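You operate a simulated robot arm through the tools that you are given. There is no shell and no other tool.

You are at the controls of a simulated robot arm. One attempt, no reset.

## Task
Clamp the blue bar, screw in the blue bolt and tighten it.
Fine: into the threaded boss; orange spanner, back on its rest; the bar stays clamped.
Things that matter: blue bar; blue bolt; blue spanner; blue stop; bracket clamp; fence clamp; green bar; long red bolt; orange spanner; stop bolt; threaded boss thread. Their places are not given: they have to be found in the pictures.

Only the result counts: the job must be done as asked and must still hold three seconds after the hand-in. Knocking over, shifting, dropping, spilling or breaking anything else fails it.

## Robot
A 7-joint arm with a two-finger parallel gripper, fixed in place. Base frame: the origin is at the foot of the arm, x ahead of it, y to its left, z up; the work surface is at about z = 18. Lengths are in mm, angles in degrees, forces in N, time in s.
With the tool pointing down near the work surface it reaches from about 240 to 620 mm from the base axis. Its first joint turns from -66.0 to 66.0 degrees. Payload 2.6 kg.
The tool frame sits at the grasp point between the pads (the TCP): z along the fingers, y along the line on which they close. The tips reach 30 mm beyond it. Largest opening 94 mm; finger width 28, thickness 10; the body of the gripper, 50 by 96 mm, starts 55 mm behind the TCP.
Orientation is told as [roll, pitch, yaw] about the base's x, y, z axes, in that order, counted from this pose: with the fingers straight down and closing along the base's y, the tool's x points along the base's -x, its y along +y and its z along -z.

## Interface
- The arm moves only by the tool send_rows. Its argument "steps" is one flat list of numbers, 6 for each row, row after row: the shift along the tool's x, y, z in units of 50 mm (1.0 is 50 mm), then the turn, a rotation vector about the tool's x, y, z in units of 5 degrees (1.0 is 5 degrees). In form: [tx, ty, tz, ax, ay, az, tx, ty, tz, ax, ay, az, ...]. A call has 1 to 20 rows; each row shifts and turns the commanded pose from where the row before left it, along the tool's axes as they then stand. "gripper" is the finger opening in cm, from 0 to 9.4, set as the call begins (left out, the last holds). A call with a number of a shift or a turn outside -1 to 1 is refused whole. Rows are played at 5 a second. More than 50 mm and 8.6 degrees between two rows, or a gripper value outside its range, and nothing of the call is played. A pose out of reach is approached as far as the arm can. The call stops where the force on the tool passes 40 N (or 10 N more than at its start, if that is more) or the arm is blocked; 0.2 s more then pass. The fingers move at their own pace (about 72 mm/s each) and stop on an object; they squeeze with about 23 N. The grip force told is the motor's: it shows also when the fingers shut on nothing. Time passes only in rows, and 0.2 s behind the last, so rows that do not move let the fingers close. It gives the time, the measured TCP pose, the force on the tool (base axes), the opening and the grip force at its end, in the units of the frame above (readings bear some noise), with the torque about the TCP (base axes, N m) and any sound that the robot's microphone picked up.
- Cameras (640 x 400 px; columns grow to the right, rows downward): "scene" is fixed at [43.4, 442.5, 559.2]; the picture's right is [-0.68, -0.73, 0.00], its down [-0.46, 0.43, -0.78] and it looks along [0.57, -0.53, -0.63] (base axes); focal length 317 px, centre (320, 200). "wrist" rides on the gripper at [76, 14, -102] in the tool frame; the picture's right is [-0.18, 0.98, 0.00], its down [-0.75, -0.14, -0.64] and it looks along [-0.63, -0.12, 0.77] (tool axes); focal length 243 px, centre (320, 200).
- get_image(camera): a new picture of that camera. It takes no simulated time.
- probe_pixels(camera, pixels): for up to 12 pixels [column, row] of the newest picture of that camera ("zoom" is the newest enlarged one), the place [x, y, z] in the base frame of the surface seen there, good to about 2 mm. It takes no simulated time.
- inspect(camera, box): a new picture of the part [left, top, right, bottom] of that camera's present view, enlarged. It takes no simulated time.
- finish_job(): hands the job in; it is judged then, once.

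Unless the task says otherwise, let go and move clear before handing in.

The tools are called after "Request:" as name(argument=value, ...) on one line, values as JSON. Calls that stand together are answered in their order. send_rows: Moves the arm, as the interface text tells. Its arguments: {"type":"object","properties":{"steps":{"type":"array","items":{"type":"number"}},"gripper":{"type":"number"}},"required":["steps"]} The other tools are called the same way: get_image (camera) takes a picture; probe_pixels (camera, pixels) gives the place of the surface under pixels of a picture; inspect (camera, box) takes an enlarged picture of a part of a camera's view; finish_job () hands the job in.

At the start:

```text
time: 0.0
position: [286.2, 232.2, 363.8]
tcp_rot: [0.0, 0.0, 0.0]
contact_force: [-0.5, 0.7, -0.5]
moment: [-0.03, 0.01, 0.01]
finger_gap: 94.0
grasp_force: 0.0
```

scene: 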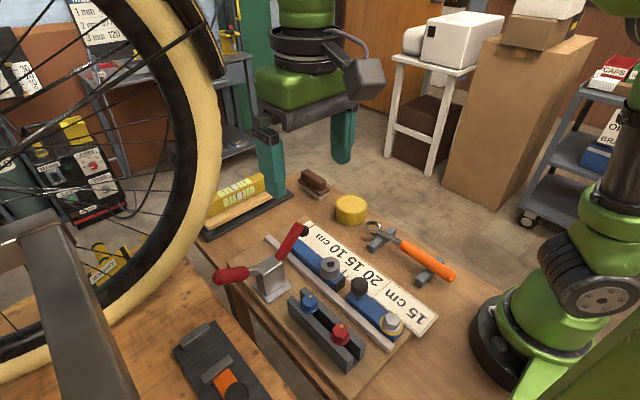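
wrist: 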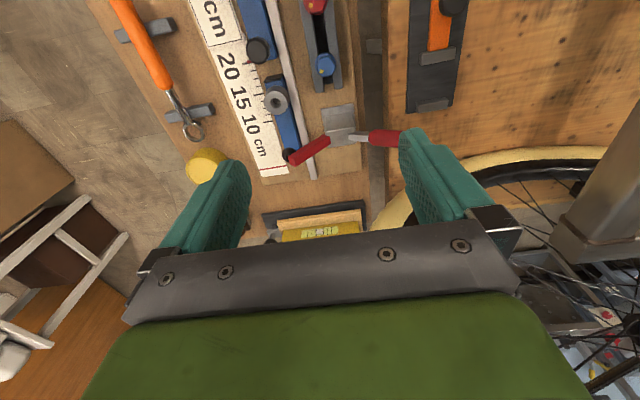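

The scene shows a red-handled toggle clamp around (265,275), a blue bar with a boss near (330,268), bolts in a holder at (325,320), and an orange spanner on a rest at (410,250). I'll look closer at each before I move.

Request:
inspect(camera="scene", box=[200, 200, 460, 380])

Request:
inspect(camera="wrist", box=[100, 0, 480, 240])

```text
2.22 times, centred on (330, 290) of scene
```

zoom: 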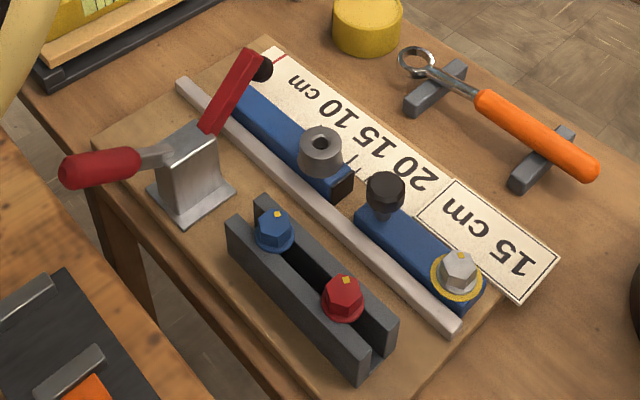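

```text
1.67 times, centred on (290, 120) of wrist
```

zoom: 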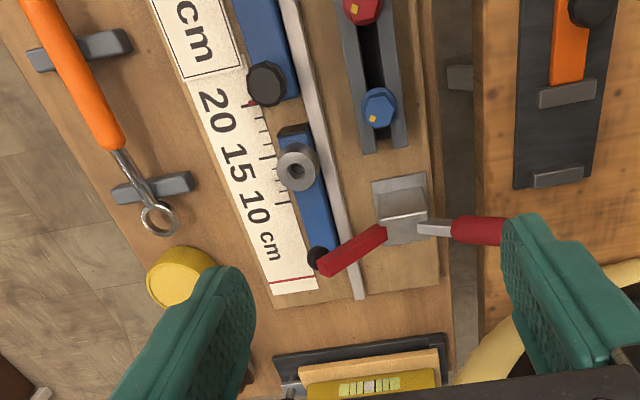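

The orange tool and black plate on the left bench, around (225,375), could be another tool or clamp. I'll zoom in on it and on the other details.

Request:
inspect(camera="scene", box=[160, 300, 290, 400])

Request:
inspect(camera="scene", box=[200, 210, 320, 310])

Request:
inspect(camera="scene", box=[280, 270, 420, 380])

Request:
inspect(camera="scene", box=[350, 210, 470, 300])

Request:
inspect(camera="wrist", box=[380, 0, 500, 120])

Request:
inspect(camera="wrist", box=[90, 0, 230, 160])

```text
4.00 times, centred on (225, 350) of scene
```

zoom: 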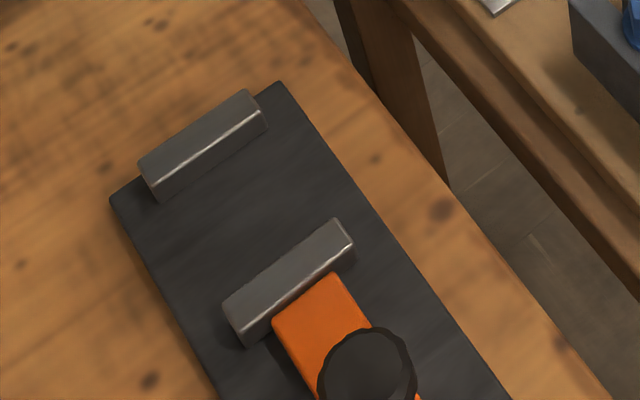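

```text
4.00 times, centred on (260, 260) of scene
```

zoom: 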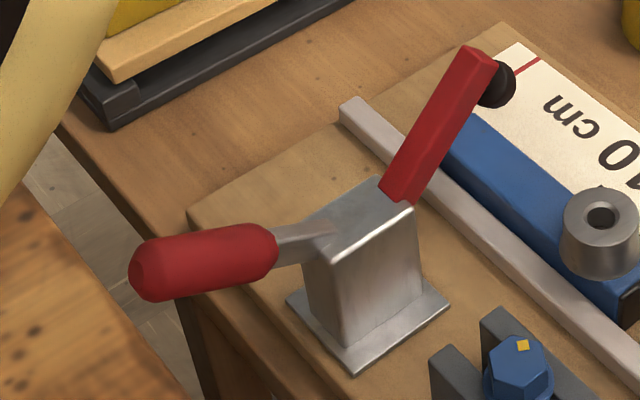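

```text
3.64 times, centred on (350, 325) of scene
```

zoom: 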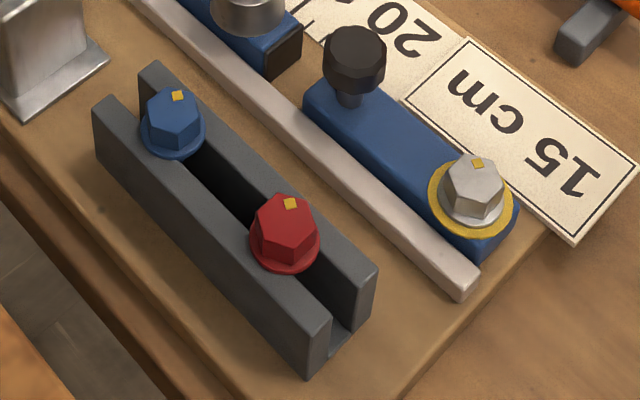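

```text
4.44 times, centred on (410, 255) of scene
```

zoom: 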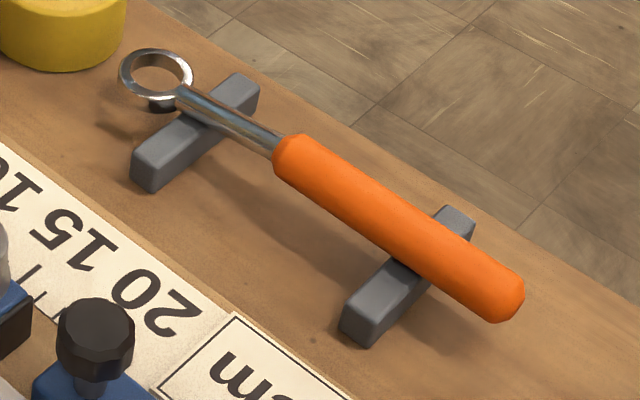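

```text
3.33 times, centred on (440, 60) of wrist
```

zoom: 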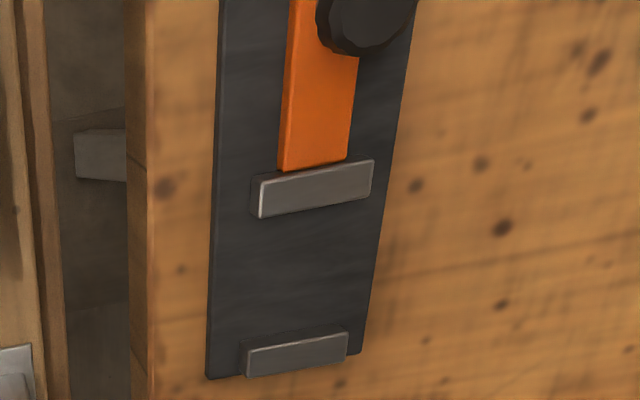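

```text
2.50 times, centred on (160, 80) of wrist
```

zoom: 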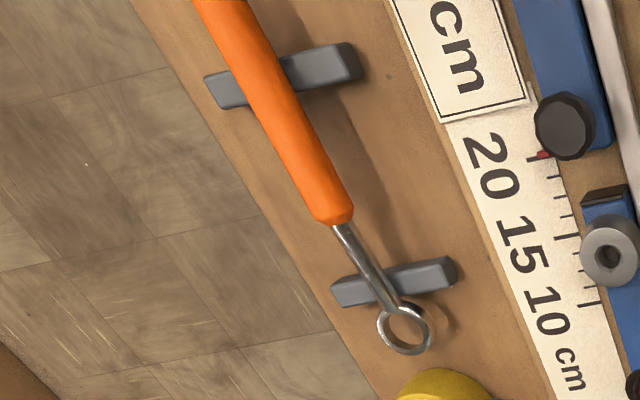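

The clamp arm appears to be raised above the bar's far end, near (303,230) in the scene. I'll probe the main items.

Request:
inspect(camera="scene", box=[200, 210, 320, 310])

Request:
probe_pixels(camera="zoom", pixels=[[145, 270], [200, 255], [260, 250], [300, 238], [350, 215], [398, 195], [435, 130], [480, 60], [498, 85], [520, 180], [600, 197], [600, 218]])

Request:
probe_pixels(camera="scene", pixels=[[309, 299], [340, 331], [359, 283], [392, 318], [318, 305], [325, 315], [349, 345], [372, 228], [410, 248], [449, 275], [379, 238], [427, 270]])

```text
4.00 times, centred on (260, 260) of scene
```

zoom: 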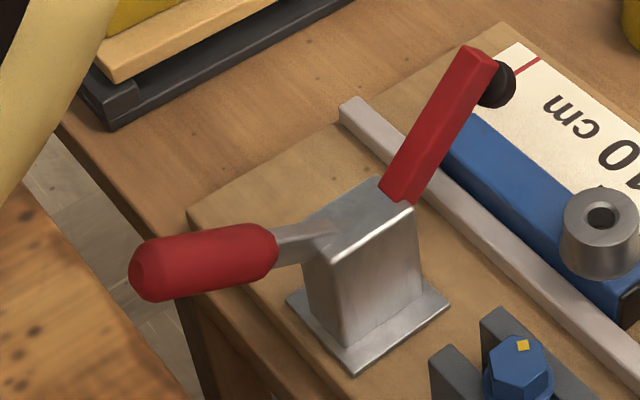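

```text
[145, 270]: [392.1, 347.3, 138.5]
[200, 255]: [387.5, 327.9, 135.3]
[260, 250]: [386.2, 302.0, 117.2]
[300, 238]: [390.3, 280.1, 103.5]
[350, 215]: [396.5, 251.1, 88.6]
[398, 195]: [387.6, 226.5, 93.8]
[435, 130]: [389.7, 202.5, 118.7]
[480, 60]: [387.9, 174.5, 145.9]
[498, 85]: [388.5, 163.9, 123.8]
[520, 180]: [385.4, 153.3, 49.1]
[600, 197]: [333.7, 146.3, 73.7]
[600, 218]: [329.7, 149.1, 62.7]
```

```text
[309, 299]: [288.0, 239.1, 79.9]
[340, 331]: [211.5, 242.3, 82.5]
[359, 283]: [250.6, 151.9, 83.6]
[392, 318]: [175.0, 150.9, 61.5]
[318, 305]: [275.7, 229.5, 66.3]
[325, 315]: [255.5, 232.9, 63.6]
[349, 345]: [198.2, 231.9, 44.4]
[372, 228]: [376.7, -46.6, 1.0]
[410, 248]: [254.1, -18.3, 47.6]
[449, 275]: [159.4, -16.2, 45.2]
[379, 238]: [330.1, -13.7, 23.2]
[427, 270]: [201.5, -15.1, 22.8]
```

The fence runs along x near y≈175. The clamp body is at about (390,250), with its handle at y 280–350, and its raised arm reaches over the bar at x≈388. I'll turn the hand to yaw 90 so the fingers close along x, then look around.

Request:
send_rows(steps=[0, 0, 0, 0, 0, -1, 0, 0, 0, 0, 0, -1, 0, 0, 0, 0, 0, -1, 0, 0, 0, 0, 0, -1, 0, 0, 0, 0, 0, -1, 0, 0, 0, 0, 0, -1, 0, 0, 0, 0, 0, -1, 0, 0, 0, 0, 0, -1, 0, 0, 0, 0, 0, -1, 0, 0, 0, 0, 0, -1, 0, 0, 0, 0, 0, -1, 0, 0, 0, 0, 0, -1, 0, 0, 0, 0, 0, -1, 0, 0, 0, 0, 0, -1, 0, 0, 0, 0, 0, -1, 0, 0, 0, 0, 0, -1, 0, 0, 0, 0, 0, -1, 0, 0, 0, 0, 0, -1], gripper=9.4)

Request:
get_image(camera="wrist")

Request:
get_image(camera="scene")

```text
time: 3.8
position: [288.1, 230.5, 362.9]
tcp_rot: [0.0, 0.0, 90.1]
contact_force: [-0.4, -0.1, 0.3]
moment: [-0.01, -0.01, -0.01]
finger_gap: 94.1
grasp_force: 0.1
```

```text
taken
```

wrist: 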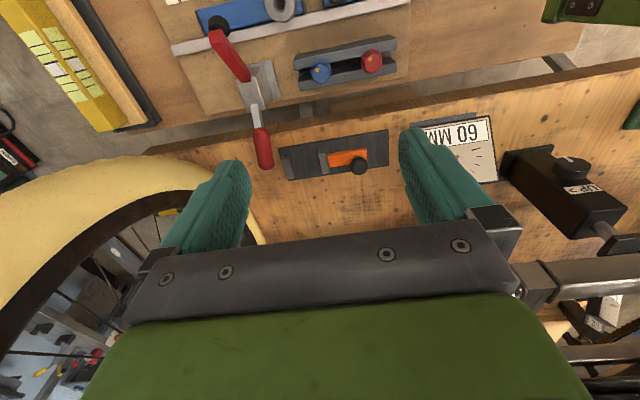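

```text
taken
```

scene: 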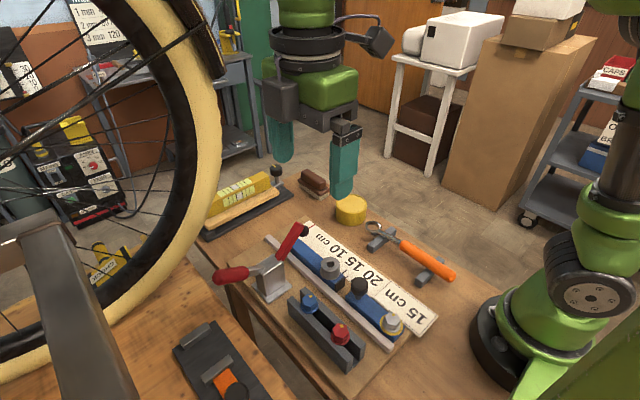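

The wrist view shows the clamp handle at (264,148) and the arm at (230,55). The left bench only holds unrelated fixtures. I'll zoom in on the clamp and probe it.

Request:
inspect(camera="wrist", box=[170, 0, 410, 175])

Request:
probe_pixels(camera="wrist", pixels=[[264, 160], [262, 145], [260, 132], [254, 112], [250, 95], [243, 85], [265, 75], [240, 75], [228, 55], [218, 36], [215, 22], [240, 15]])

```text
2.29 times, centred on (290, 88) of wrist
```

zoom: 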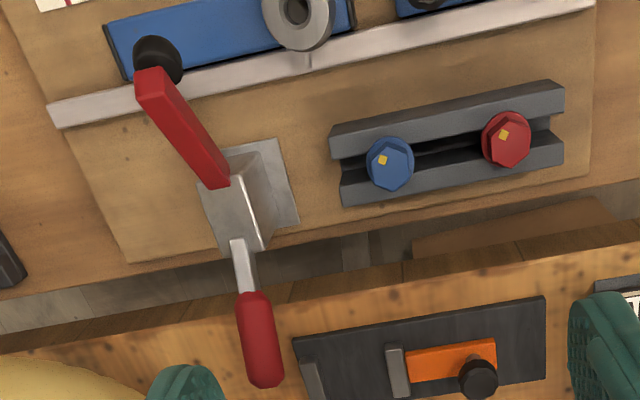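

```text
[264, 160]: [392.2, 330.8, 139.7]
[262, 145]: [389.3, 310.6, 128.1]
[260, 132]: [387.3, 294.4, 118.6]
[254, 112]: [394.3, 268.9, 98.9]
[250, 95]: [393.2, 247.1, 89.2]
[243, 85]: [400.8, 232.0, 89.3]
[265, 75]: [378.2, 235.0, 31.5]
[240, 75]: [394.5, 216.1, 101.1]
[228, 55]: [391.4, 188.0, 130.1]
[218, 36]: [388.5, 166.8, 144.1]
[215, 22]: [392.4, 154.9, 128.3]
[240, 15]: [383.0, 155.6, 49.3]
```

The handle grip runs from about (390,293,112) to (392,348,138). I'll check how far the wheel's tyre is from the descent path before moving over the handle.

Request:
probe_pixels(camera="wrist", pixels=[[240, 200], [180, 160], [100, 185], [40, 210], [256, 235], [215, 165], [150, 155], [300, 200], [350, 230], [128, 95]])

Request:
probe_pixels(camera="scene", pixels=[[205, 200], [190, 255], [215, 130], [150, 300], [100, 330], [200, 60], [232, 276], [215, 276], [247, 272]])

```text
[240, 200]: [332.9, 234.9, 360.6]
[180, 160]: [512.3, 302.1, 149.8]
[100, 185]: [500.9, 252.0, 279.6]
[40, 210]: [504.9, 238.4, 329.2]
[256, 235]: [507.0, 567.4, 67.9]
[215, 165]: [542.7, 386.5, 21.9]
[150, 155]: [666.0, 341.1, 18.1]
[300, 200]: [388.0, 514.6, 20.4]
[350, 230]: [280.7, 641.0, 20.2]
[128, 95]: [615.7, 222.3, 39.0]
```

```text
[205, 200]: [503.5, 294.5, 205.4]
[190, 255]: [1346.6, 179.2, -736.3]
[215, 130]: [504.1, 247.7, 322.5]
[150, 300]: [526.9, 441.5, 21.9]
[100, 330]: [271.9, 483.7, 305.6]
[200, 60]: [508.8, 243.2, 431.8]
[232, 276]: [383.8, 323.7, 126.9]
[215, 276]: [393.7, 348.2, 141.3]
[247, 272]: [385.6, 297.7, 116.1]
```

The tyre lies in a plane at x≈505, so my path at x≤440 is clear. I'm moving over the handle and descending part of the way with the fingers at 60 mm.

Request:
send_rows(steps=[-0.386, -0.408, 0, 0, 0, 0, -0.386, -0.408, 0, 0, 0, 0, -0.386, -0.408, 0, 0, 0, 0, -0.386, -0.408, 0, 0, 0, 0, -0.386, -0.408, 0, 0, 0, 0, 0, 0, 0.5, 0, 0, 0, 0, 0, 0.5, 0, 0, 0, 0, 0, 0.5, 0, 0, 0, 0, 0, 0.5, 0, 0, 0, 0, 0, 0.5, 0, 0, 0, 0, 0, 0.5, 0, 0, 0], gripper=6.0)

Request:
get_image(camera="wrist")

Request:
get_image(camera="scene")

```text
time: 6.2
position: [386.9, 327.3, 212.7]
tcp_rot: [0.1, 0.0, 89.9]
contact_force: [-0.3, -1.1, -0.4]
moment: [-0.01, -0.02, 0.01]
finger_gap: 59.8
grasp_force: 0.0
```

```text
taken
```

wrist: 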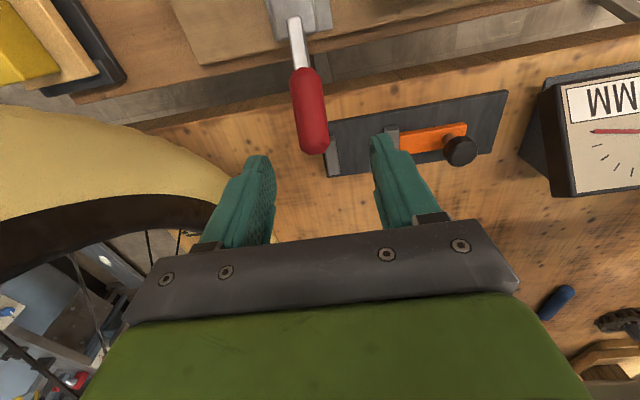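

```text
taken
```

scene: 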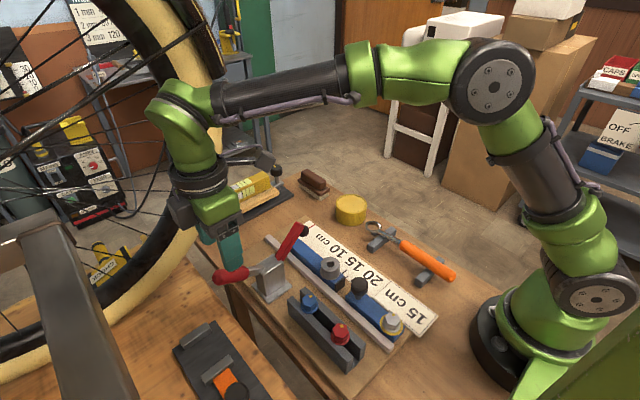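

The handle at (310,110) sits between the fingers. I'll check how close the wrist link is to the tyre before going down.

Request:
probe_pixels(camera="scene", pixels=[[160, 110], [180, 140], [195, 175], [178, 205], [185, 90], [235, 250], [215, 160], [240, 130]])

Request:
probe_pixels(camera="wrist", pixels=[[312, 145], [310, 120], [306, 95], [303, 75], [298, 50], [298, 35], [325, 130], [295, 110]])

```text
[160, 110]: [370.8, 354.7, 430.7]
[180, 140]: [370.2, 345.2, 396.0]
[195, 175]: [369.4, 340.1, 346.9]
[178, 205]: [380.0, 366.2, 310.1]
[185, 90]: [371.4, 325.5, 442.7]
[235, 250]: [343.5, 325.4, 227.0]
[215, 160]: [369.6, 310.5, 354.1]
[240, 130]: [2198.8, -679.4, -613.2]
```

```text
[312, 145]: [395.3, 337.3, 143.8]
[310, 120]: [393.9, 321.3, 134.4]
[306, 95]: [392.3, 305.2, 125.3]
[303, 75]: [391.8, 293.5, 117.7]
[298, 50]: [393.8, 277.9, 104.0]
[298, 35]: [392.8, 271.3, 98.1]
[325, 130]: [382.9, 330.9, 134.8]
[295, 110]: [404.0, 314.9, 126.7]
```

The handle's axis is at x≈393.5, and its centre height is about 125 at y=327. I'm descending to that point and closing on it.

Request:
send_rows(steps=[0, -0.065, 0.435, 0, 0, 0, 0, -0.065, 0.435, 0, 0, 0, 0, 0, 0.435, 0, 0, 0, 0, 0, 0.435, 0, 0, 0], gripper=6.0)

Request:
send_rows(steps=[0, 0, 0, 0, 0, 0, 0, 0, 0, 0, 0, 0, 0, 0, 0, 0, 0, 0], gripper=1.6)

Request:
get_image(camera="wrist")

Request:
inspect(camera="scene", box=[160, 170, 340, 320])

```text
time: 7.2
position: [394.9, 328.6, 126.4]
tcp_rot: [-0.1, 0.0, 90.0]
contact_force: [-0.4, -0.2, -0.7]
moment: [0.02, 0.01, -0.03]
finger_gap: 60.2
grasp_force: 0.0
```

```text
time: 8.0
position: [394.1, 328.7, 127.1]
tcp_rot: [-0.1, 0.0, 89.9]
contact_force: [6.3, 1.3, -3.4]
moment: [0.31, -0.01, -0.05]
finger_gap: 29.1
grasp_force: 44.9
```

```text
taken
```

wrist: 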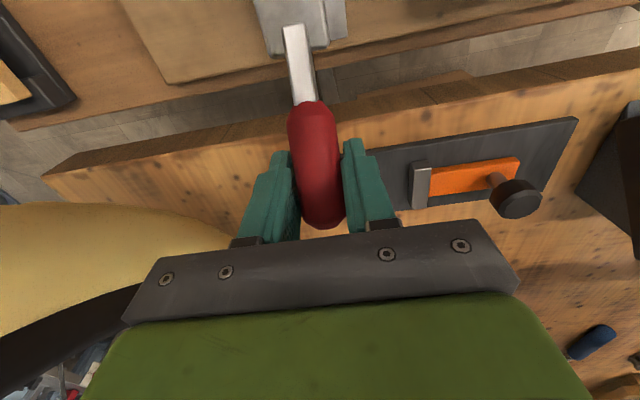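

```text
2.67 times, centred on (250, 245) of scene
```

zoom: 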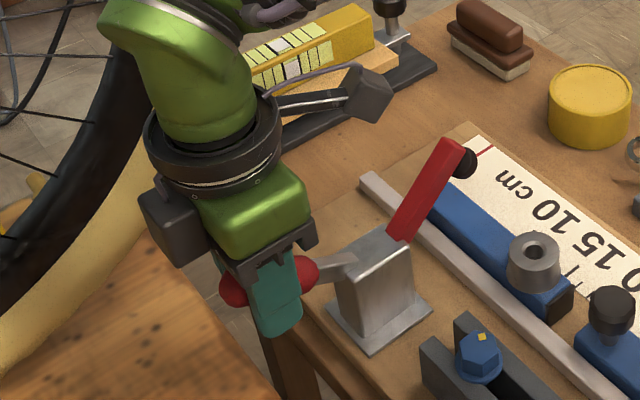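

The fingers hold the handle with a 29 mm opening. I'll swing it up along an arc around the estimated pivot (y≈245, z≈80), starting with 15° and watching the force.

Request:
send_rows(steps=[0.088, 0, -0.138, 0, 0, 0, 0.1, 0, -0.132, 0, 0, 0, 0.111, 0, -0.122, 0, 0, 0], gripper=1.6)

Request:
inspect(camera="scene", box=[160, 170, 340, 320])

```text
time: 8.8
position: [395.5, 314.7, 146.4]
tcp_rot: [0.1, 0.0, 90.1]
contact_force: [3.9, 8.7, -11.4]
moment: [1.16, -0.01, -0.03]
finger_gap: 29.2
grasp_force: 45.0
```

```text
2.67 times, centred on (250, 245) of scene
```

zoom: 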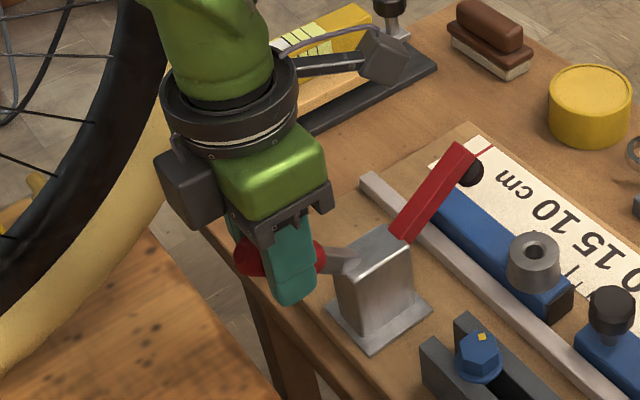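

The pad is moving down as the handle rises, and the force is only about 14 N. I'll continue along the arc.

Request:
send_rows(steps=[0.121, 0, -0.112, 0, 0, 0, 0.13, 0, -0.1, 0, 0, 0, 0.14, 0, -0.09, 0, 0, 0], gripper=1.6)

Request:
inspect(camera="scene", box=[160, 170, 340, 320])

```text
time: 9.6
position: [395.9, 296.2, 161.1]
tcp_rot: [-0.2, -0.2, 90.1]
contact_force: [6.5, 14.2, -2.0]
moment: [1.21, -0.13, 0.09]
finger_gap: 29.5
grasp_force: 44.7
```

```text
2.67 times, centred on (250, 245) of scene
```

zoom: 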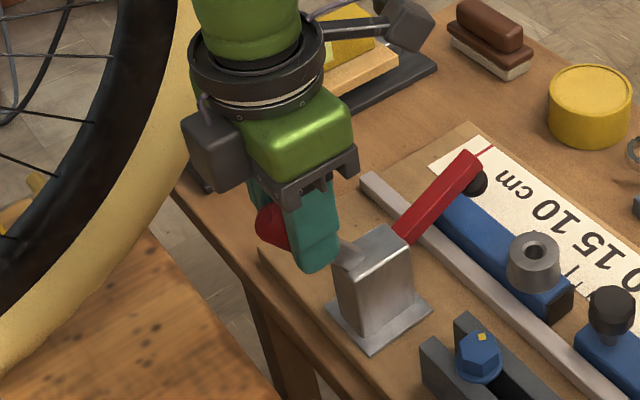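

The arm keeps dropping and the resistance stays steady at about 14 N. I'm continuing to roughly 80°.

Request:
send_rows(steps=[0.146, 0, -0.076, 0, 0, 0, 0.152, 0, -0.064, 0, 0, 0, 0.156, 0, -0.05, 0, 0, 0, 0.162, 0, -0.036, 0, 0, 0], gripper=1.6)

Request:
inspect(camera="scene", box=[160, 170, 340, 320])

```text
time: 10.6
position: [394.8, 265.2, 173.3]
tcp_rot: [-0.2, -0.2, 90.0]
contact_force: [1.2, 15.4, 15.5]
moment: [1.25, -0.02, -0.02]
finger_gap: 28.7
grasp_force: 44.9
```

```text
2.67 times, centred on (250, 245) of scene
```

zoom: 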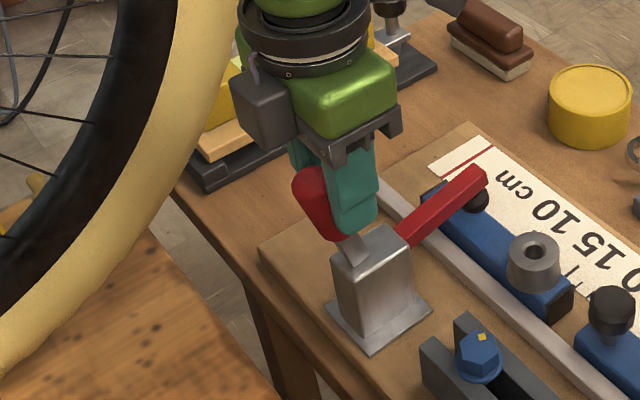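

The handle is near 78°, with a slight upward radial push of about 15 N. I'll raise slightly and continue past vertical in small steps.

Request:
send_rows(steps=[0.162, 0, -0.06, 0, 0, 0, 0.166, 0, -0.03, 0, 0, 0], gripper=1.6)

Request:
inspect(camera="scene", box=[160, 170, 340, 320])

```text
time: 11.2
position: [395.1, 245.4, 173.5]
tcp_rot: [0.1, 0.3, 89.7]
contact_force: [0.7, 3.4, 2.2]
moment: [0.44, 0.0, -0.05]
finger_gap: 26.2
grasp_force: 45.4
```

```text
2.67 times, centred on (250, 245) of scene
```

zoom: 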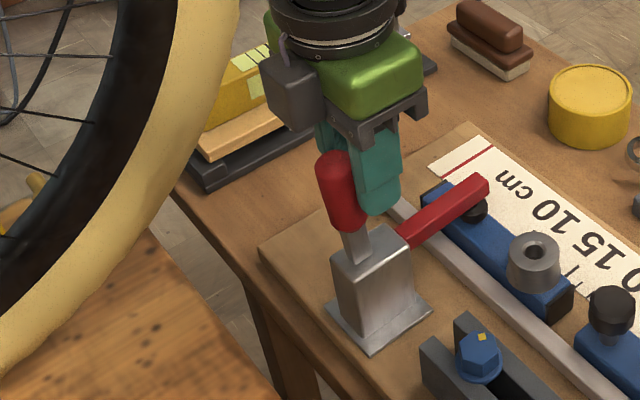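

The grip slipped forward on the handle: the gap is now 26 mm and the force has dropped. I'll check the pad and handle from closer views.

Request:
inspect(camera="scene", box=[265, 215, 345, 265])

Request:
probe_pixels(camera="zoom", pixels=[[480, 60], [300, 160], [250, 120], [160, 150], [200, 200], [330, 130], [285, 190]])

Request:
get_image(camera="wrist")

```text
8.00 times, centred on (305, 240) of scene
```

zoom: 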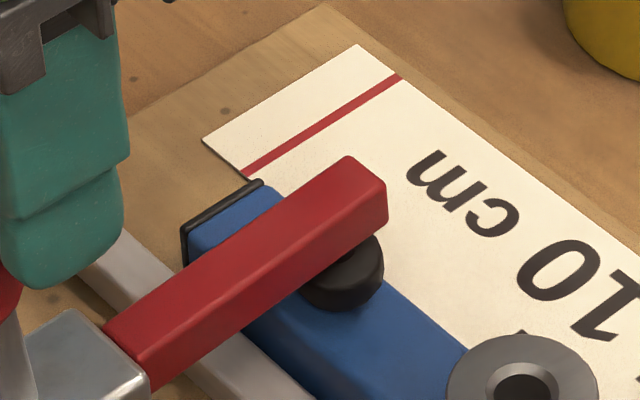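

```text
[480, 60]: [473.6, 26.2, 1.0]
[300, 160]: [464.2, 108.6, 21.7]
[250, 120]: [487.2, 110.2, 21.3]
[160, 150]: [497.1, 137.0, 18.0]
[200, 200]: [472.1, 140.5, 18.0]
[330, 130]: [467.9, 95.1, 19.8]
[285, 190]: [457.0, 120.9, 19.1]
```

```text
taken
```

wrist: 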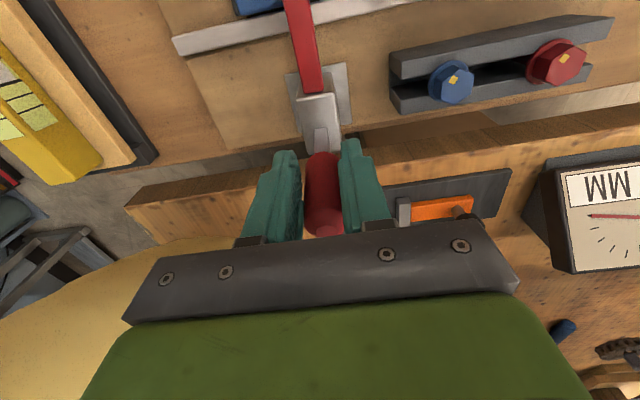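

Request:
inspect(camera="scene", box=[265, 215, 345, 265])

Request:
probe_pixels(camera="zoom", pixels=[[345, 180], [240, 245], [130, 320], [350, 295], [370, 220], [240, 210], [400, 320], [10, 280], [300, 340], [250, 230]])

Request:
probe_pixels(camera="wrist", pixels=[[322, 165], [322, 190], [322, 215], [322, 232], [320, 140], [300, 20], [306, 60], [310, 85]])

```text
8.00 times, centred on (305, 240) of scene
```

zoom: 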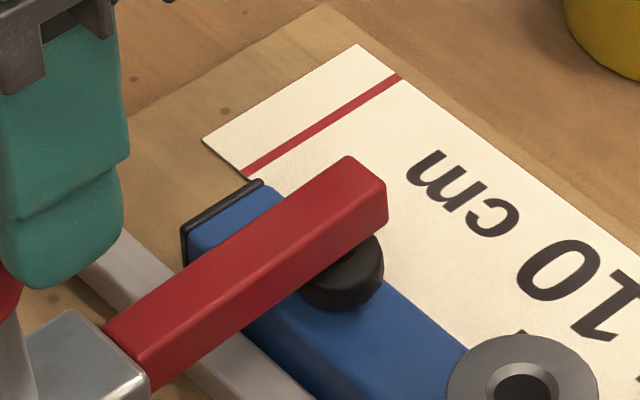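

```text
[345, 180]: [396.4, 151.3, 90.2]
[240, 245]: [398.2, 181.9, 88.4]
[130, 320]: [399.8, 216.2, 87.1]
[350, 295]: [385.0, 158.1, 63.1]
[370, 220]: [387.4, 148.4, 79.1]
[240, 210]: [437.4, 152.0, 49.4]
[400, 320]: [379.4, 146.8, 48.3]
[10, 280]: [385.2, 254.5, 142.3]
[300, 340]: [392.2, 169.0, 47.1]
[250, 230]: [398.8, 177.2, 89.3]
```

```text
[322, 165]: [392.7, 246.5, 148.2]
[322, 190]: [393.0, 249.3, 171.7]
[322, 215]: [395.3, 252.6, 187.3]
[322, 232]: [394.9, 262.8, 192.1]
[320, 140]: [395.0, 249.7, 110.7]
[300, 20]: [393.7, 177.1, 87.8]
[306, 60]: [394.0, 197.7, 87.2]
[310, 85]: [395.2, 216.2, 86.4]
```

The arm is almost level (top z 87–90) but the handle still leans about 8° short of vertical, with no locking sound yet. I'll let go, move behind the handle on the +y side, and push it over with closed fingers.

Request:
send_rows(steps=[0, 0, 0, 0, 0, 0, 0, 0, 0, 0, 0, 0, 0, 0, -0.35, 0, 0, 0, 0, 0, -0.35, 0, 0, 0, 0, 0, -0.35, 0, 0, 0, 0, 0, -0.35, 0, 0, 0, -0.4, 0, 0, 0, 0, 0, -0.4, 0, 0, 0, 0, 0, -0.4, 0, 0, 0, 0, 0], gripper=6.0)

Request:
inspect(camera="scene", box=[160, 170, 340, 320])

Request:
get_image(camera="wrist")

```text
time: 13.2
position: [396.2, 306.8, 247.2]
tcp_rot: [0.0, 0.0, 89.9]
contact_force: [0.0, 0.0, -1.2]
moment: [-0.01, -0.03, 0.01]
finger_gap: 59.8
grasp_force: 0.0
```

```text
2.67 times, centred on (250, 245) of scene
```

zoom: 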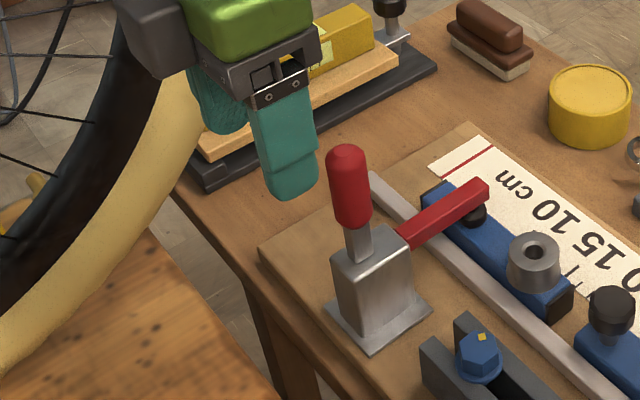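

```text
taken
```

wrist: 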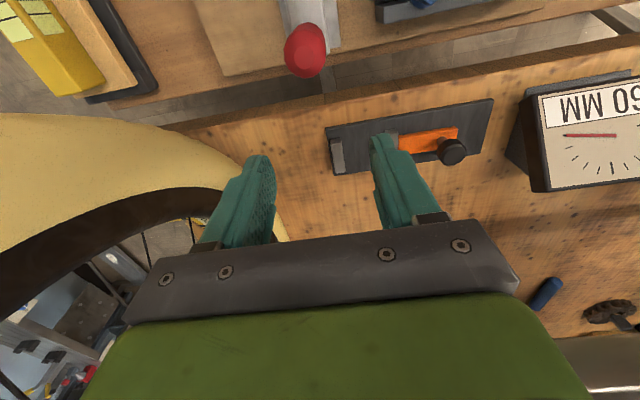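

The handle stays nearly vertical on its own. I'll probe it to see whether it's upright or still leaning.

Request:
inspect(camera="scene", box=[265, 215, 345, 265])

Request:
probe_pixels(camera="zoom", pixels=[[345, 180], [240, 245], [130, 320], [350, 295], [330, 300], [405, 320]])

Request:
probe_pixels(camera="scene", pixels=[[291, 227], [291, 235], [292, 245], [293, 252], [294, 260], [288, 240], [297, 240]])

Request:
probe_pixels(camera="wrist", pixels=[[305, 60], [305, 45], [305, 30], [303, 15]])

```text
8.00 times, centred on (305, 240) of scene
```

zoom: 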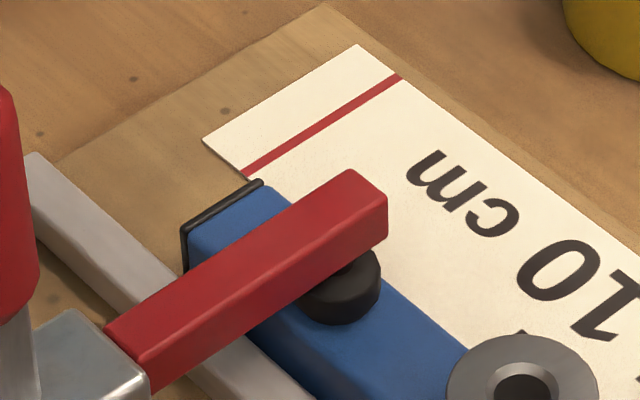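

```text
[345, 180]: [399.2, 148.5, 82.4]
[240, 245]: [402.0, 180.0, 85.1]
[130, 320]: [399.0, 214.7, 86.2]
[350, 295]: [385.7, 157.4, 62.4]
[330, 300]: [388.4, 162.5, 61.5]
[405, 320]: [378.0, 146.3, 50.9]
```

```text
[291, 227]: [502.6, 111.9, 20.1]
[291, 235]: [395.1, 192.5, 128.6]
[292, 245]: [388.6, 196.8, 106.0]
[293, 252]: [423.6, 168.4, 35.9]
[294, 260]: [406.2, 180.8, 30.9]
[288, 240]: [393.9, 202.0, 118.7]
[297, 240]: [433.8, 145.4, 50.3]
```

```text
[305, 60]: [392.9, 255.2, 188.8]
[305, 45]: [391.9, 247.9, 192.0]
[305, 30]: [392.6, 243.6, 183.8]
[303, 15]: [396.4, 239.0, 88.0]
```

After release the arm dropped to z 82–86 and the pad now seats on the bar. To confirm the lock I'll press gently on the upright handle from behind with closed fingers.

Request:
send_rows(steps=[0, 0.03, 0, 0, 0, 0, 0, 0.03, 0, 0, 0, 0, 0, 0, 0.3, 0, 0, 0, 0, 0, 0.3, 0, 0, 0, 0, 0, 0.3, 0, 0, 0, 0, 0, 0.24, 0, 0, 0, 0.15, 0, 0, 0, 0, 0, 0.15, 0, 0, 0, 0, 0, 0.15, 0, 0, 0, 0, 0], gripper=0)

Request:
inspect(camera="scene", box=[160, 170, 340, 320])

```text
time: 15.2
position: [391.7, 282.7, 190.2]
tcp_rot: [0.0, 0.0, 90.0]
contact_force: [-0.4, 0.0, 0.0]
moment: [0.01, 0.03, -0.02]
finger_gap: 0.1
grasp_force: 23.0
```

```text
2.67 times, centred on (250, 245) of scene
```

zoom: 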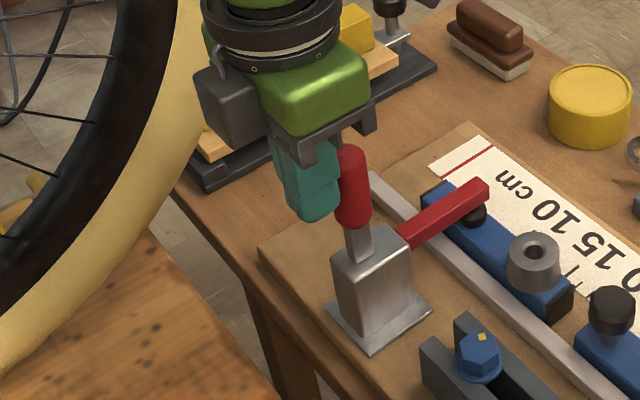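

The fingers are just behind the handle with no contact yet. I'll push toward -y in 3 mm steps.

Request:
send_rows(steps=[0.06, 0, 0, 0, 0, 0, 0.06, 0, 0, 0, 0, 0, 0.06, 0, 0, 0, 0, 0, 0.06, 0, 0, 0, 0, 0])

```text
time: 16.0
position: [390.3, 281.3, 190.3]
tcp_rot: [-0.1, -0.7, 90.8]
contact_force: [1.9, 5.4, -2.1]
moment: [0.07, 0.01, 0.05]
finger_gap: 0.3
grasp_force: 22.9
stopped in row 4: the force on the tool passed its limit at 44 N (the readings are from after the stop); the commanded pose is now the measured one
```

The handle resisted 44 N without moving, so the clamp is locked. I'll back away, rise, and look closely at the bolt rack and boss.

Request:
send_rows(steps=[-0.2, 0, 0, 0, 0, 0, -0.2, 0, 0, 0, 0, 0, 0, 0, -0.4, 0, 0, 0, 0, 0, -0.4, 0, 0, 0, 0, 0, -0.4, 0, 0, 0, 0, 0, -0.4, 0, 0, 0, 0.45, 0.4, 0, 0, 0, 0, 0.45, 0.4, 0, 0, 0, 0, 0.45, 0.4, 0, 0, 0, 0, 0.45, 0.4, 0, 0, 0, 0, 0.45, 0.4, 0, 0, 0, 0, 0.4, 0.3, 0, 0, 0, 0, 0, 0, 0.4, 0, 0, 0, 0, 0, 0.4, 0, 0, 0, 0, 0, 0.4, 0, 0, 0], gripper=5.0)

Request:
get_image(camera="wrist")

Request:
get_image(camera="scene")

```text
time: 19.2
position: [277.0, 168.2, 208.0]
tcp_rot: [-0.1, -0.6, 90.8]
contact_force: [0.1, 0.6, 0.0]
moment: [0.02, -0.02, 0.05]
finger_gap: 50.0
grasp_force: 0.0
```

```text
taken
```

wrist: 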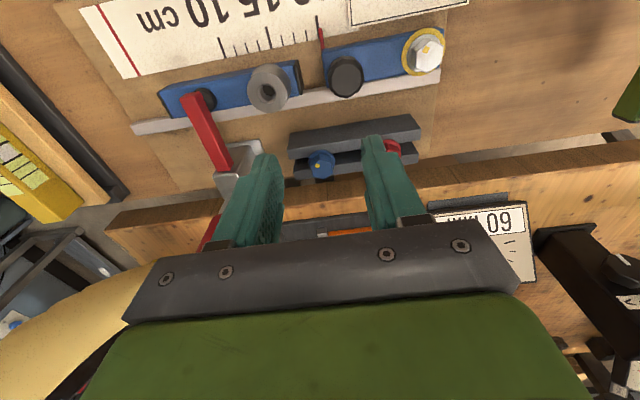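

```text
taken
```

scene: 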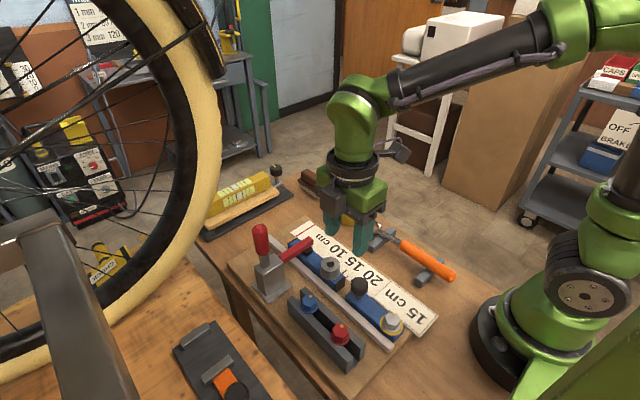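

The clamp stands closed, with its handle upright at (262,240) in the scene. I'll correct the small tilt error and look at the bolt head, boss and stop more closely.

Request:
send_rows(steps=[0, 0, 0, -0.12, 0, 0.16])

Request:
inspect(camera="wrist", box=[280, 110, 440, 190])

Request:
inspect(camera="wrist", box=[150, 20, 470, 150])

Request:
inspect(camera="scene", box=[285, 280, 365, 340])

Request:
inspect(camera="scene", box=[300, 240, 380, 300])

```text
time: 19.6
position: [277.6, 168.0, 208.2]
tcp_rot: [0.5, -0.5, 89.8]
contact_force: [-0.1, 0.0, -0.2]
moment: [0.01, 0.02, -0.02]
finger_gap: 50.1
grasp_force: 0.1
```

```text
4.00 times, centred on (360, 150) of wrist
```

zoom: 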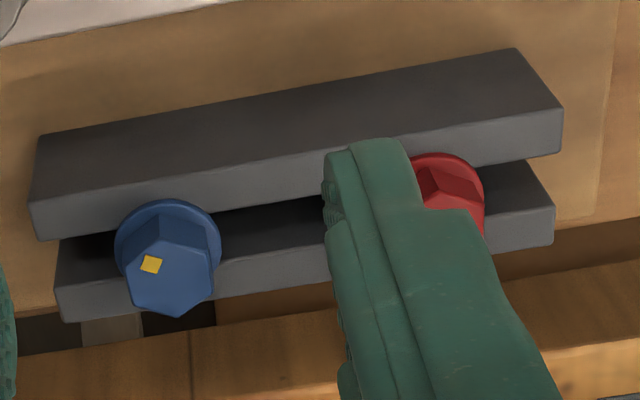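

```text
2.00 times, centred on (310, 85) of wrist
```

zoom: 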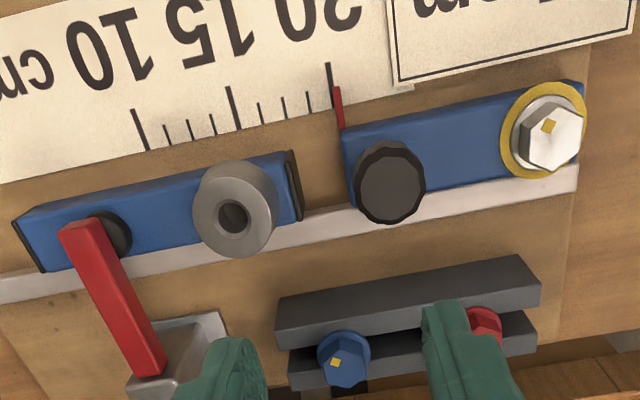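

```text
6.67 times, centred on (325, 310) of scene
```

zoom: 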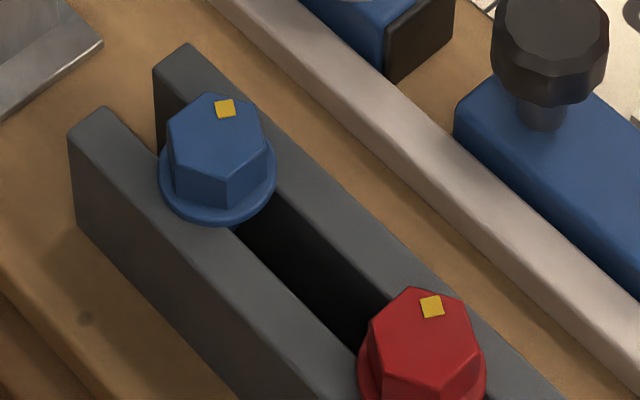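

```text
6.67 times, centred on (340, 270) of scene
```

zoom: 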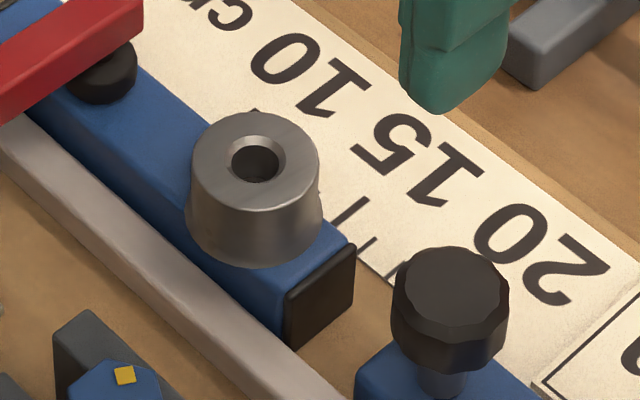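

The blue hex head is clearly visible at (320,165) in the wrist view. I'll zoom in tightly to find the flats' orientation and exact centres.

Request:
inspect(camera="wrist", box=[296, 145, 344, 193])

Request:
probe_pixels(camera="zoom", pixels=[[300, 200], [320, 200], [340, 200], [320, 220], [320, 240], [320, 180], [280, 210], [360, 210]])

```text
8.33 times, centred on (320, 169) of wrist
```

zoom: 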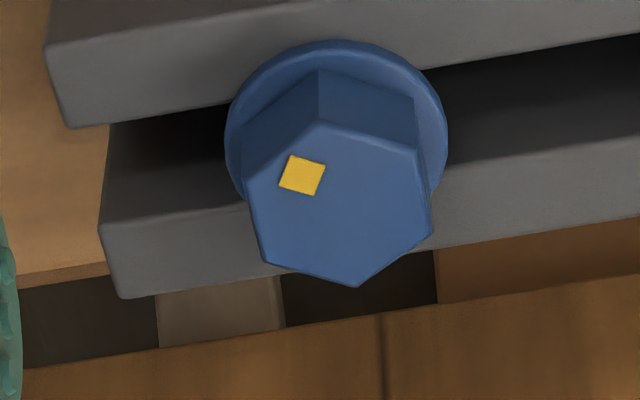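

```text
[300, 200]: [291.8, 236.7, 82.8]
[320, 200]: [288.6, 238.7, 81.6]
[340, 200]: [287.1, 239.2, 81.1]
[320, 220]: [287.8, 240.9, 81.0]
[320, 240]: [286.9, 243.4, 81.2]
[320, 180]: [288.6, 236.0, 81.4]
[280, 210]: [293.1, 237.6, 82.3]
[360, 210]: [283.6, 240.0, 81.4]
```

The hex corners sit along ±y, so the flats face ±x and yaw 90 is already aligned. Across flats is about 23 mm, and the centre is near (286,239,81). Next I'll probe the flange, rack top and boss rim.

Request:
probe_pixels(camera="zoom", pixels=[[236, 140], [438, 110], [340, 50], [290, 62], [400, 66], [200, 60], [550, 30], [150, 250], [500, 210], [540, 140], [300, 120], [380, 110]])

Request:
inspect(camera="wrist", box=[236, 58, 300, 122])

Request:
probe_pixels(camera="zoom", pixels=[[320, 90], [320, 110], [260, 150], [250, 180], [380, 150], [390, 190], [320, 240], [300, 250], [350, 240], [320, 170]])

```text
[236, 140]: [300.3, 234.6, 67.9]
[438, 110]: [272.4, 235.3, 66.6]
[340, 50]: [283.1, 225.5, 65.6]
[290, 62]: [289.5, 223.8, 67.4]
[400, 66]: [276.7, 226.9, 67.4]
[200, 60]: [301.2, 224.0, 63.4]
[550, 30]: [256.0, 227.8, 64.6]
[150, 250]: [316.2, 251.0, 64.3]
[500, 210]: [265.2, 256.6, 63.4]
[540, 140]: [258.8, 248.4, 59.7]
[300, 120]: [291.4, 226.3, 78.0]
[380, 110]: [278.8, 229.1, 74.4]
```

```text
6.25 times, centred on (268, 90) of wrist
```

zoom: 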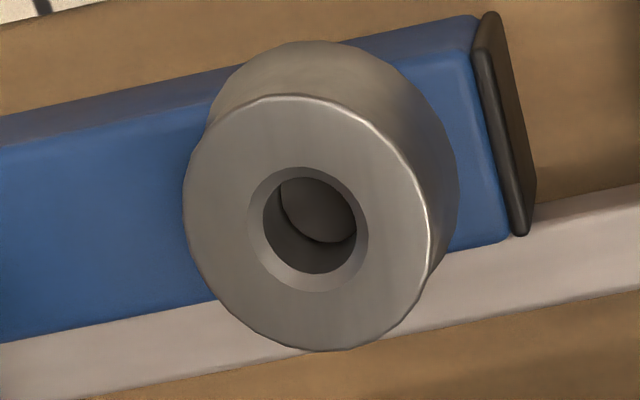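

```text
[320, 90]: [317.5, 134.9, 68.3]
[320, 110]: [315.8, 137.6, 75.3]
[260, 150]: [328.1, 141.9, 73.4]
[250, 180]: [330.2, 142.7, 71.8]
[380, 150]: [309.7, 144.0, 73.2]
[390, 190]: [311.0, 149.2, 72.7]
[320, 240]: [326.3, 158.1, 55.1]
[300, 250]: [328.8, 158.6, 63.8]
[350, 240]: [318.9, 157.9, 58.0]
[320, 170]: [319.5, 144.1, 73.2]
```

The boss rim centre appears near zoom pixel (307,223). I'll probe symmetric ring points to get the hole centre.

Request:
probe_pixels(camera="zoom", pixels=[[215, 211], [399, 235], [292, 130], [322, 316], [237, 150], [377, 296], [365, 150], [249, 296], [285, 255], [345, 195], [310, 210], [300, 200]])

Request:
inspect(camera="scene", box=[310, 245, 350, 280])

Request:
probe_pixels(camera="zoom", pixels=[[320, 130], [320, 110], [280, 130], [360, 130], [320, 60], [320, 170], [250, 120], [390, 120]])

```text
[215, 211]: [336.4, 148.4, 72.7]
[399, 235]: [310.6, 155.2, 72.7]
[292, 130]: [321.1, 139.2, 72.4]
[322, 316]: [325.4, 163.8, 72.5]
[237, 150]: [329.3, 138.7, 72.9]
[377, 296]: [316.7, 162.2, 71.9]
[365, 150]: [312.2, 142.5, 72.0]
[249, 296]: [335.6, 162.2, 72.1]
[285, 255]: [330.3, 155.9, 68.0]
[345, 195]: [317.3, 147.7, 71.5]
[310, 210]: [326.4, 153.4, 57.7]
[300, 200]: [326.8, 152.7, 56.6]
```

```text
11.43 times, centred on (330, 262) of scene
```

zoom: 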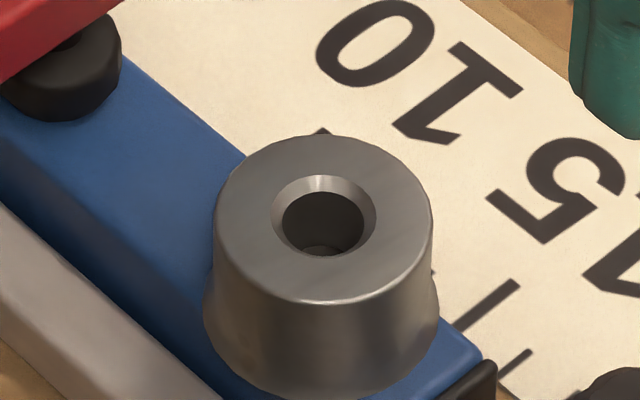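

```text
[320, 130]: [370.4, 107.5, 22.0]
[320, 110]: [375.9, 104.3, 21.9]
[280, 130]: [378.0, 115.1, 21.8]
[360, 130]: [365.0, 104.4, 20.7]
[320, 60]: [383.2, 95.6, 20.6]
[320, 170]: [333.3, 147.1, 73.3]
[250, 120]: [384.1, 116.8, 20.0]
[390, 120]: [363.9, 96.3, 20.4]
```

The wrist view gives a boss hole centre of about (323.4,151.5), with the top at z 72.4. I'll cross-check that from the scene zoom, and do the same for the bolt.

Request:
probe_pixels(camera="zoom", pixels=[[245, 210], [402, 226], [323, 153], [323, 283], [262, 170], [385, 266], [385, 170], [262, 266]])

Request:
inspect(camera="scene", box=[290, 285, 330, 320])

Request:
probe_pixels(camera="zoom", pixels=[[250, 170], [320, 120], [340, 160], [270, 200], [300, 160], [280, 140], [320, 180], [300, 250]])

```text
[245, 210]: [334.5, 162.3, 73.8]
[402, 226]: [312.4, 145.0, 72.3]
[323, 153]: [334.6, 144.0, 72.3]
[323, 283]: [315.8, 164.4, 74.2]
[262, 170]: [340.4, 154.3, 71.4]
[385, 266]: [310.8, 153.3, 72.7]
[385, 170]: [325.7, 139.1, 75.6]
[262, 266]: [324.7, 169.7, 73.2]
```

```text
11.43 times, centred on (310, 302) of scene
```

zoom: 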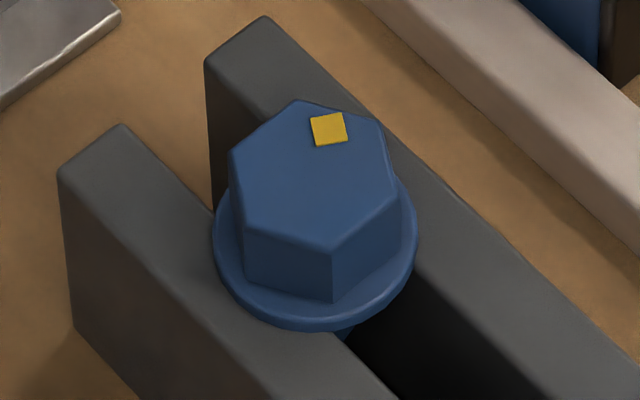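

```text
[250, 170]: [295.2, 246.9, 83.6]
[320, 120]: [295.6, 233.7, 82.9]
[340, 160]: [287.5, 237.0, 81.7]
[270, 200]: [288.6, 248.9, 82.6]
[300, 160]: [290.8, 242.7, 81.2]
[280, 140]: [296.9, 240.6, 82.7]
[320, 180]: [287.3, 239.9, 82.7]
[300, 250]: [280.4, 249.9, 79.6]
```

From both cameras, the bolt centre is about (287.2,239.7), its flange top about 67.5 and its head top about 82. I'm moving above the bolt and descending to just above the head, then I'll check alignment.

Request:
send_rows(steps=[-0.358, -0.048, 0, 0, 0, 0, -0.358, -0.048, 0, 0, 0, 0, -0.358, -0.048, 0, 0, 0, 0, -0.358, -0.048, 0, 0, 0, 0, 0, 0, 0.4, 0, 0, 0, 0, 0, 0.4, 0, 0, 0, 0, 0, 0.4, 0, 0, 0, 0, 0, 0.4, 0, 0, 0, 0, 0, 0, 0, 0, 0], gripper=5.0)

Request:
get_image(camera="wrist")

Request:
inspect(camera="scene", box=[260, 240, 360, 330])

```text
time: 21.6
position: [285.9, 237.4, 130.4]
tcp_rot: [0.6, -0.6, 89.9]
contact_force: [0.1, -0.2, -0.1]
moment: [-0.02, 0.01, -0.01]
finger_gap: 49.9
grasp_force: 0.0
```

```text
taken
```

wrist: 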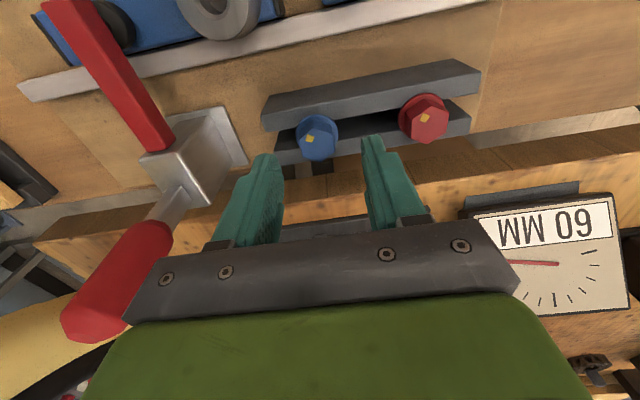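

```text
4.44 times, centred on (310, 285) of scene
```

zoom: 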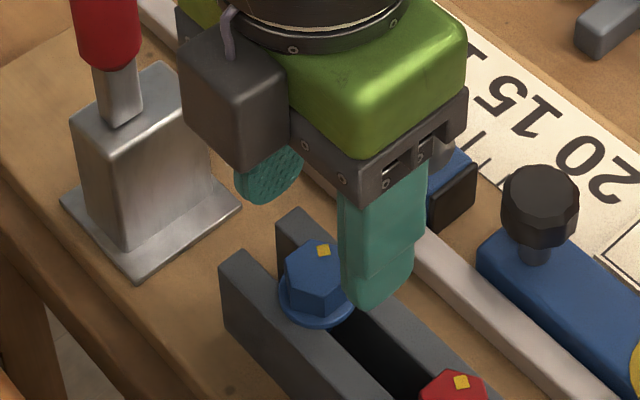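

The reading shows residual tilt (roll 0.6, pitch -0.6), so I'll correct that about tool x and y. I'll also centre in y and lower to grip height.

Request:
send_rows(steps=[-0.046, 0, 0, 0.12, 0.12, 0, 0, -0.016, 0.2, 0, 0, 0, 0, 0, 0.2, 0, 0, 0, 0, 0, 0.15, 0, 0, 0, 0, 0, 0, 0, 0, 0], gripper=5.0)

Request:
inspect(camera="scene", box=[280, 260, 340, 320])

Request:
inspect(camera="wrist", box=[240, 90, 400, 190])

```text
time: 22.8
position: [287.3, 240.8, 103.4]
tcp_rot: [-0.2, -0.1, 89.8]
contact_force: [0.2, 0.6, -0.7]
moment: [-0.03, 0.0, -0.01]
finger_gap: 50.1
grasp_force: 0.0
```

```text
6.67 times, centred on (310, 290) of scene
```

zoom: 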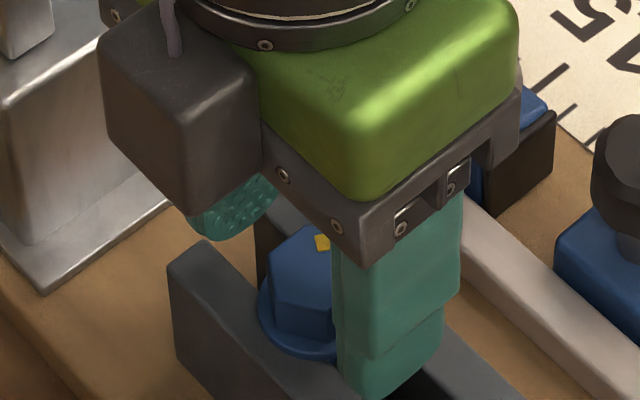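

```text
4.00 times, centred on (320, 140) of wrist
```

zoom: 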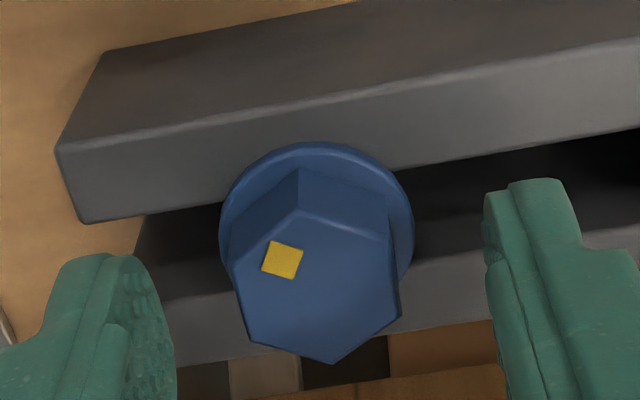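

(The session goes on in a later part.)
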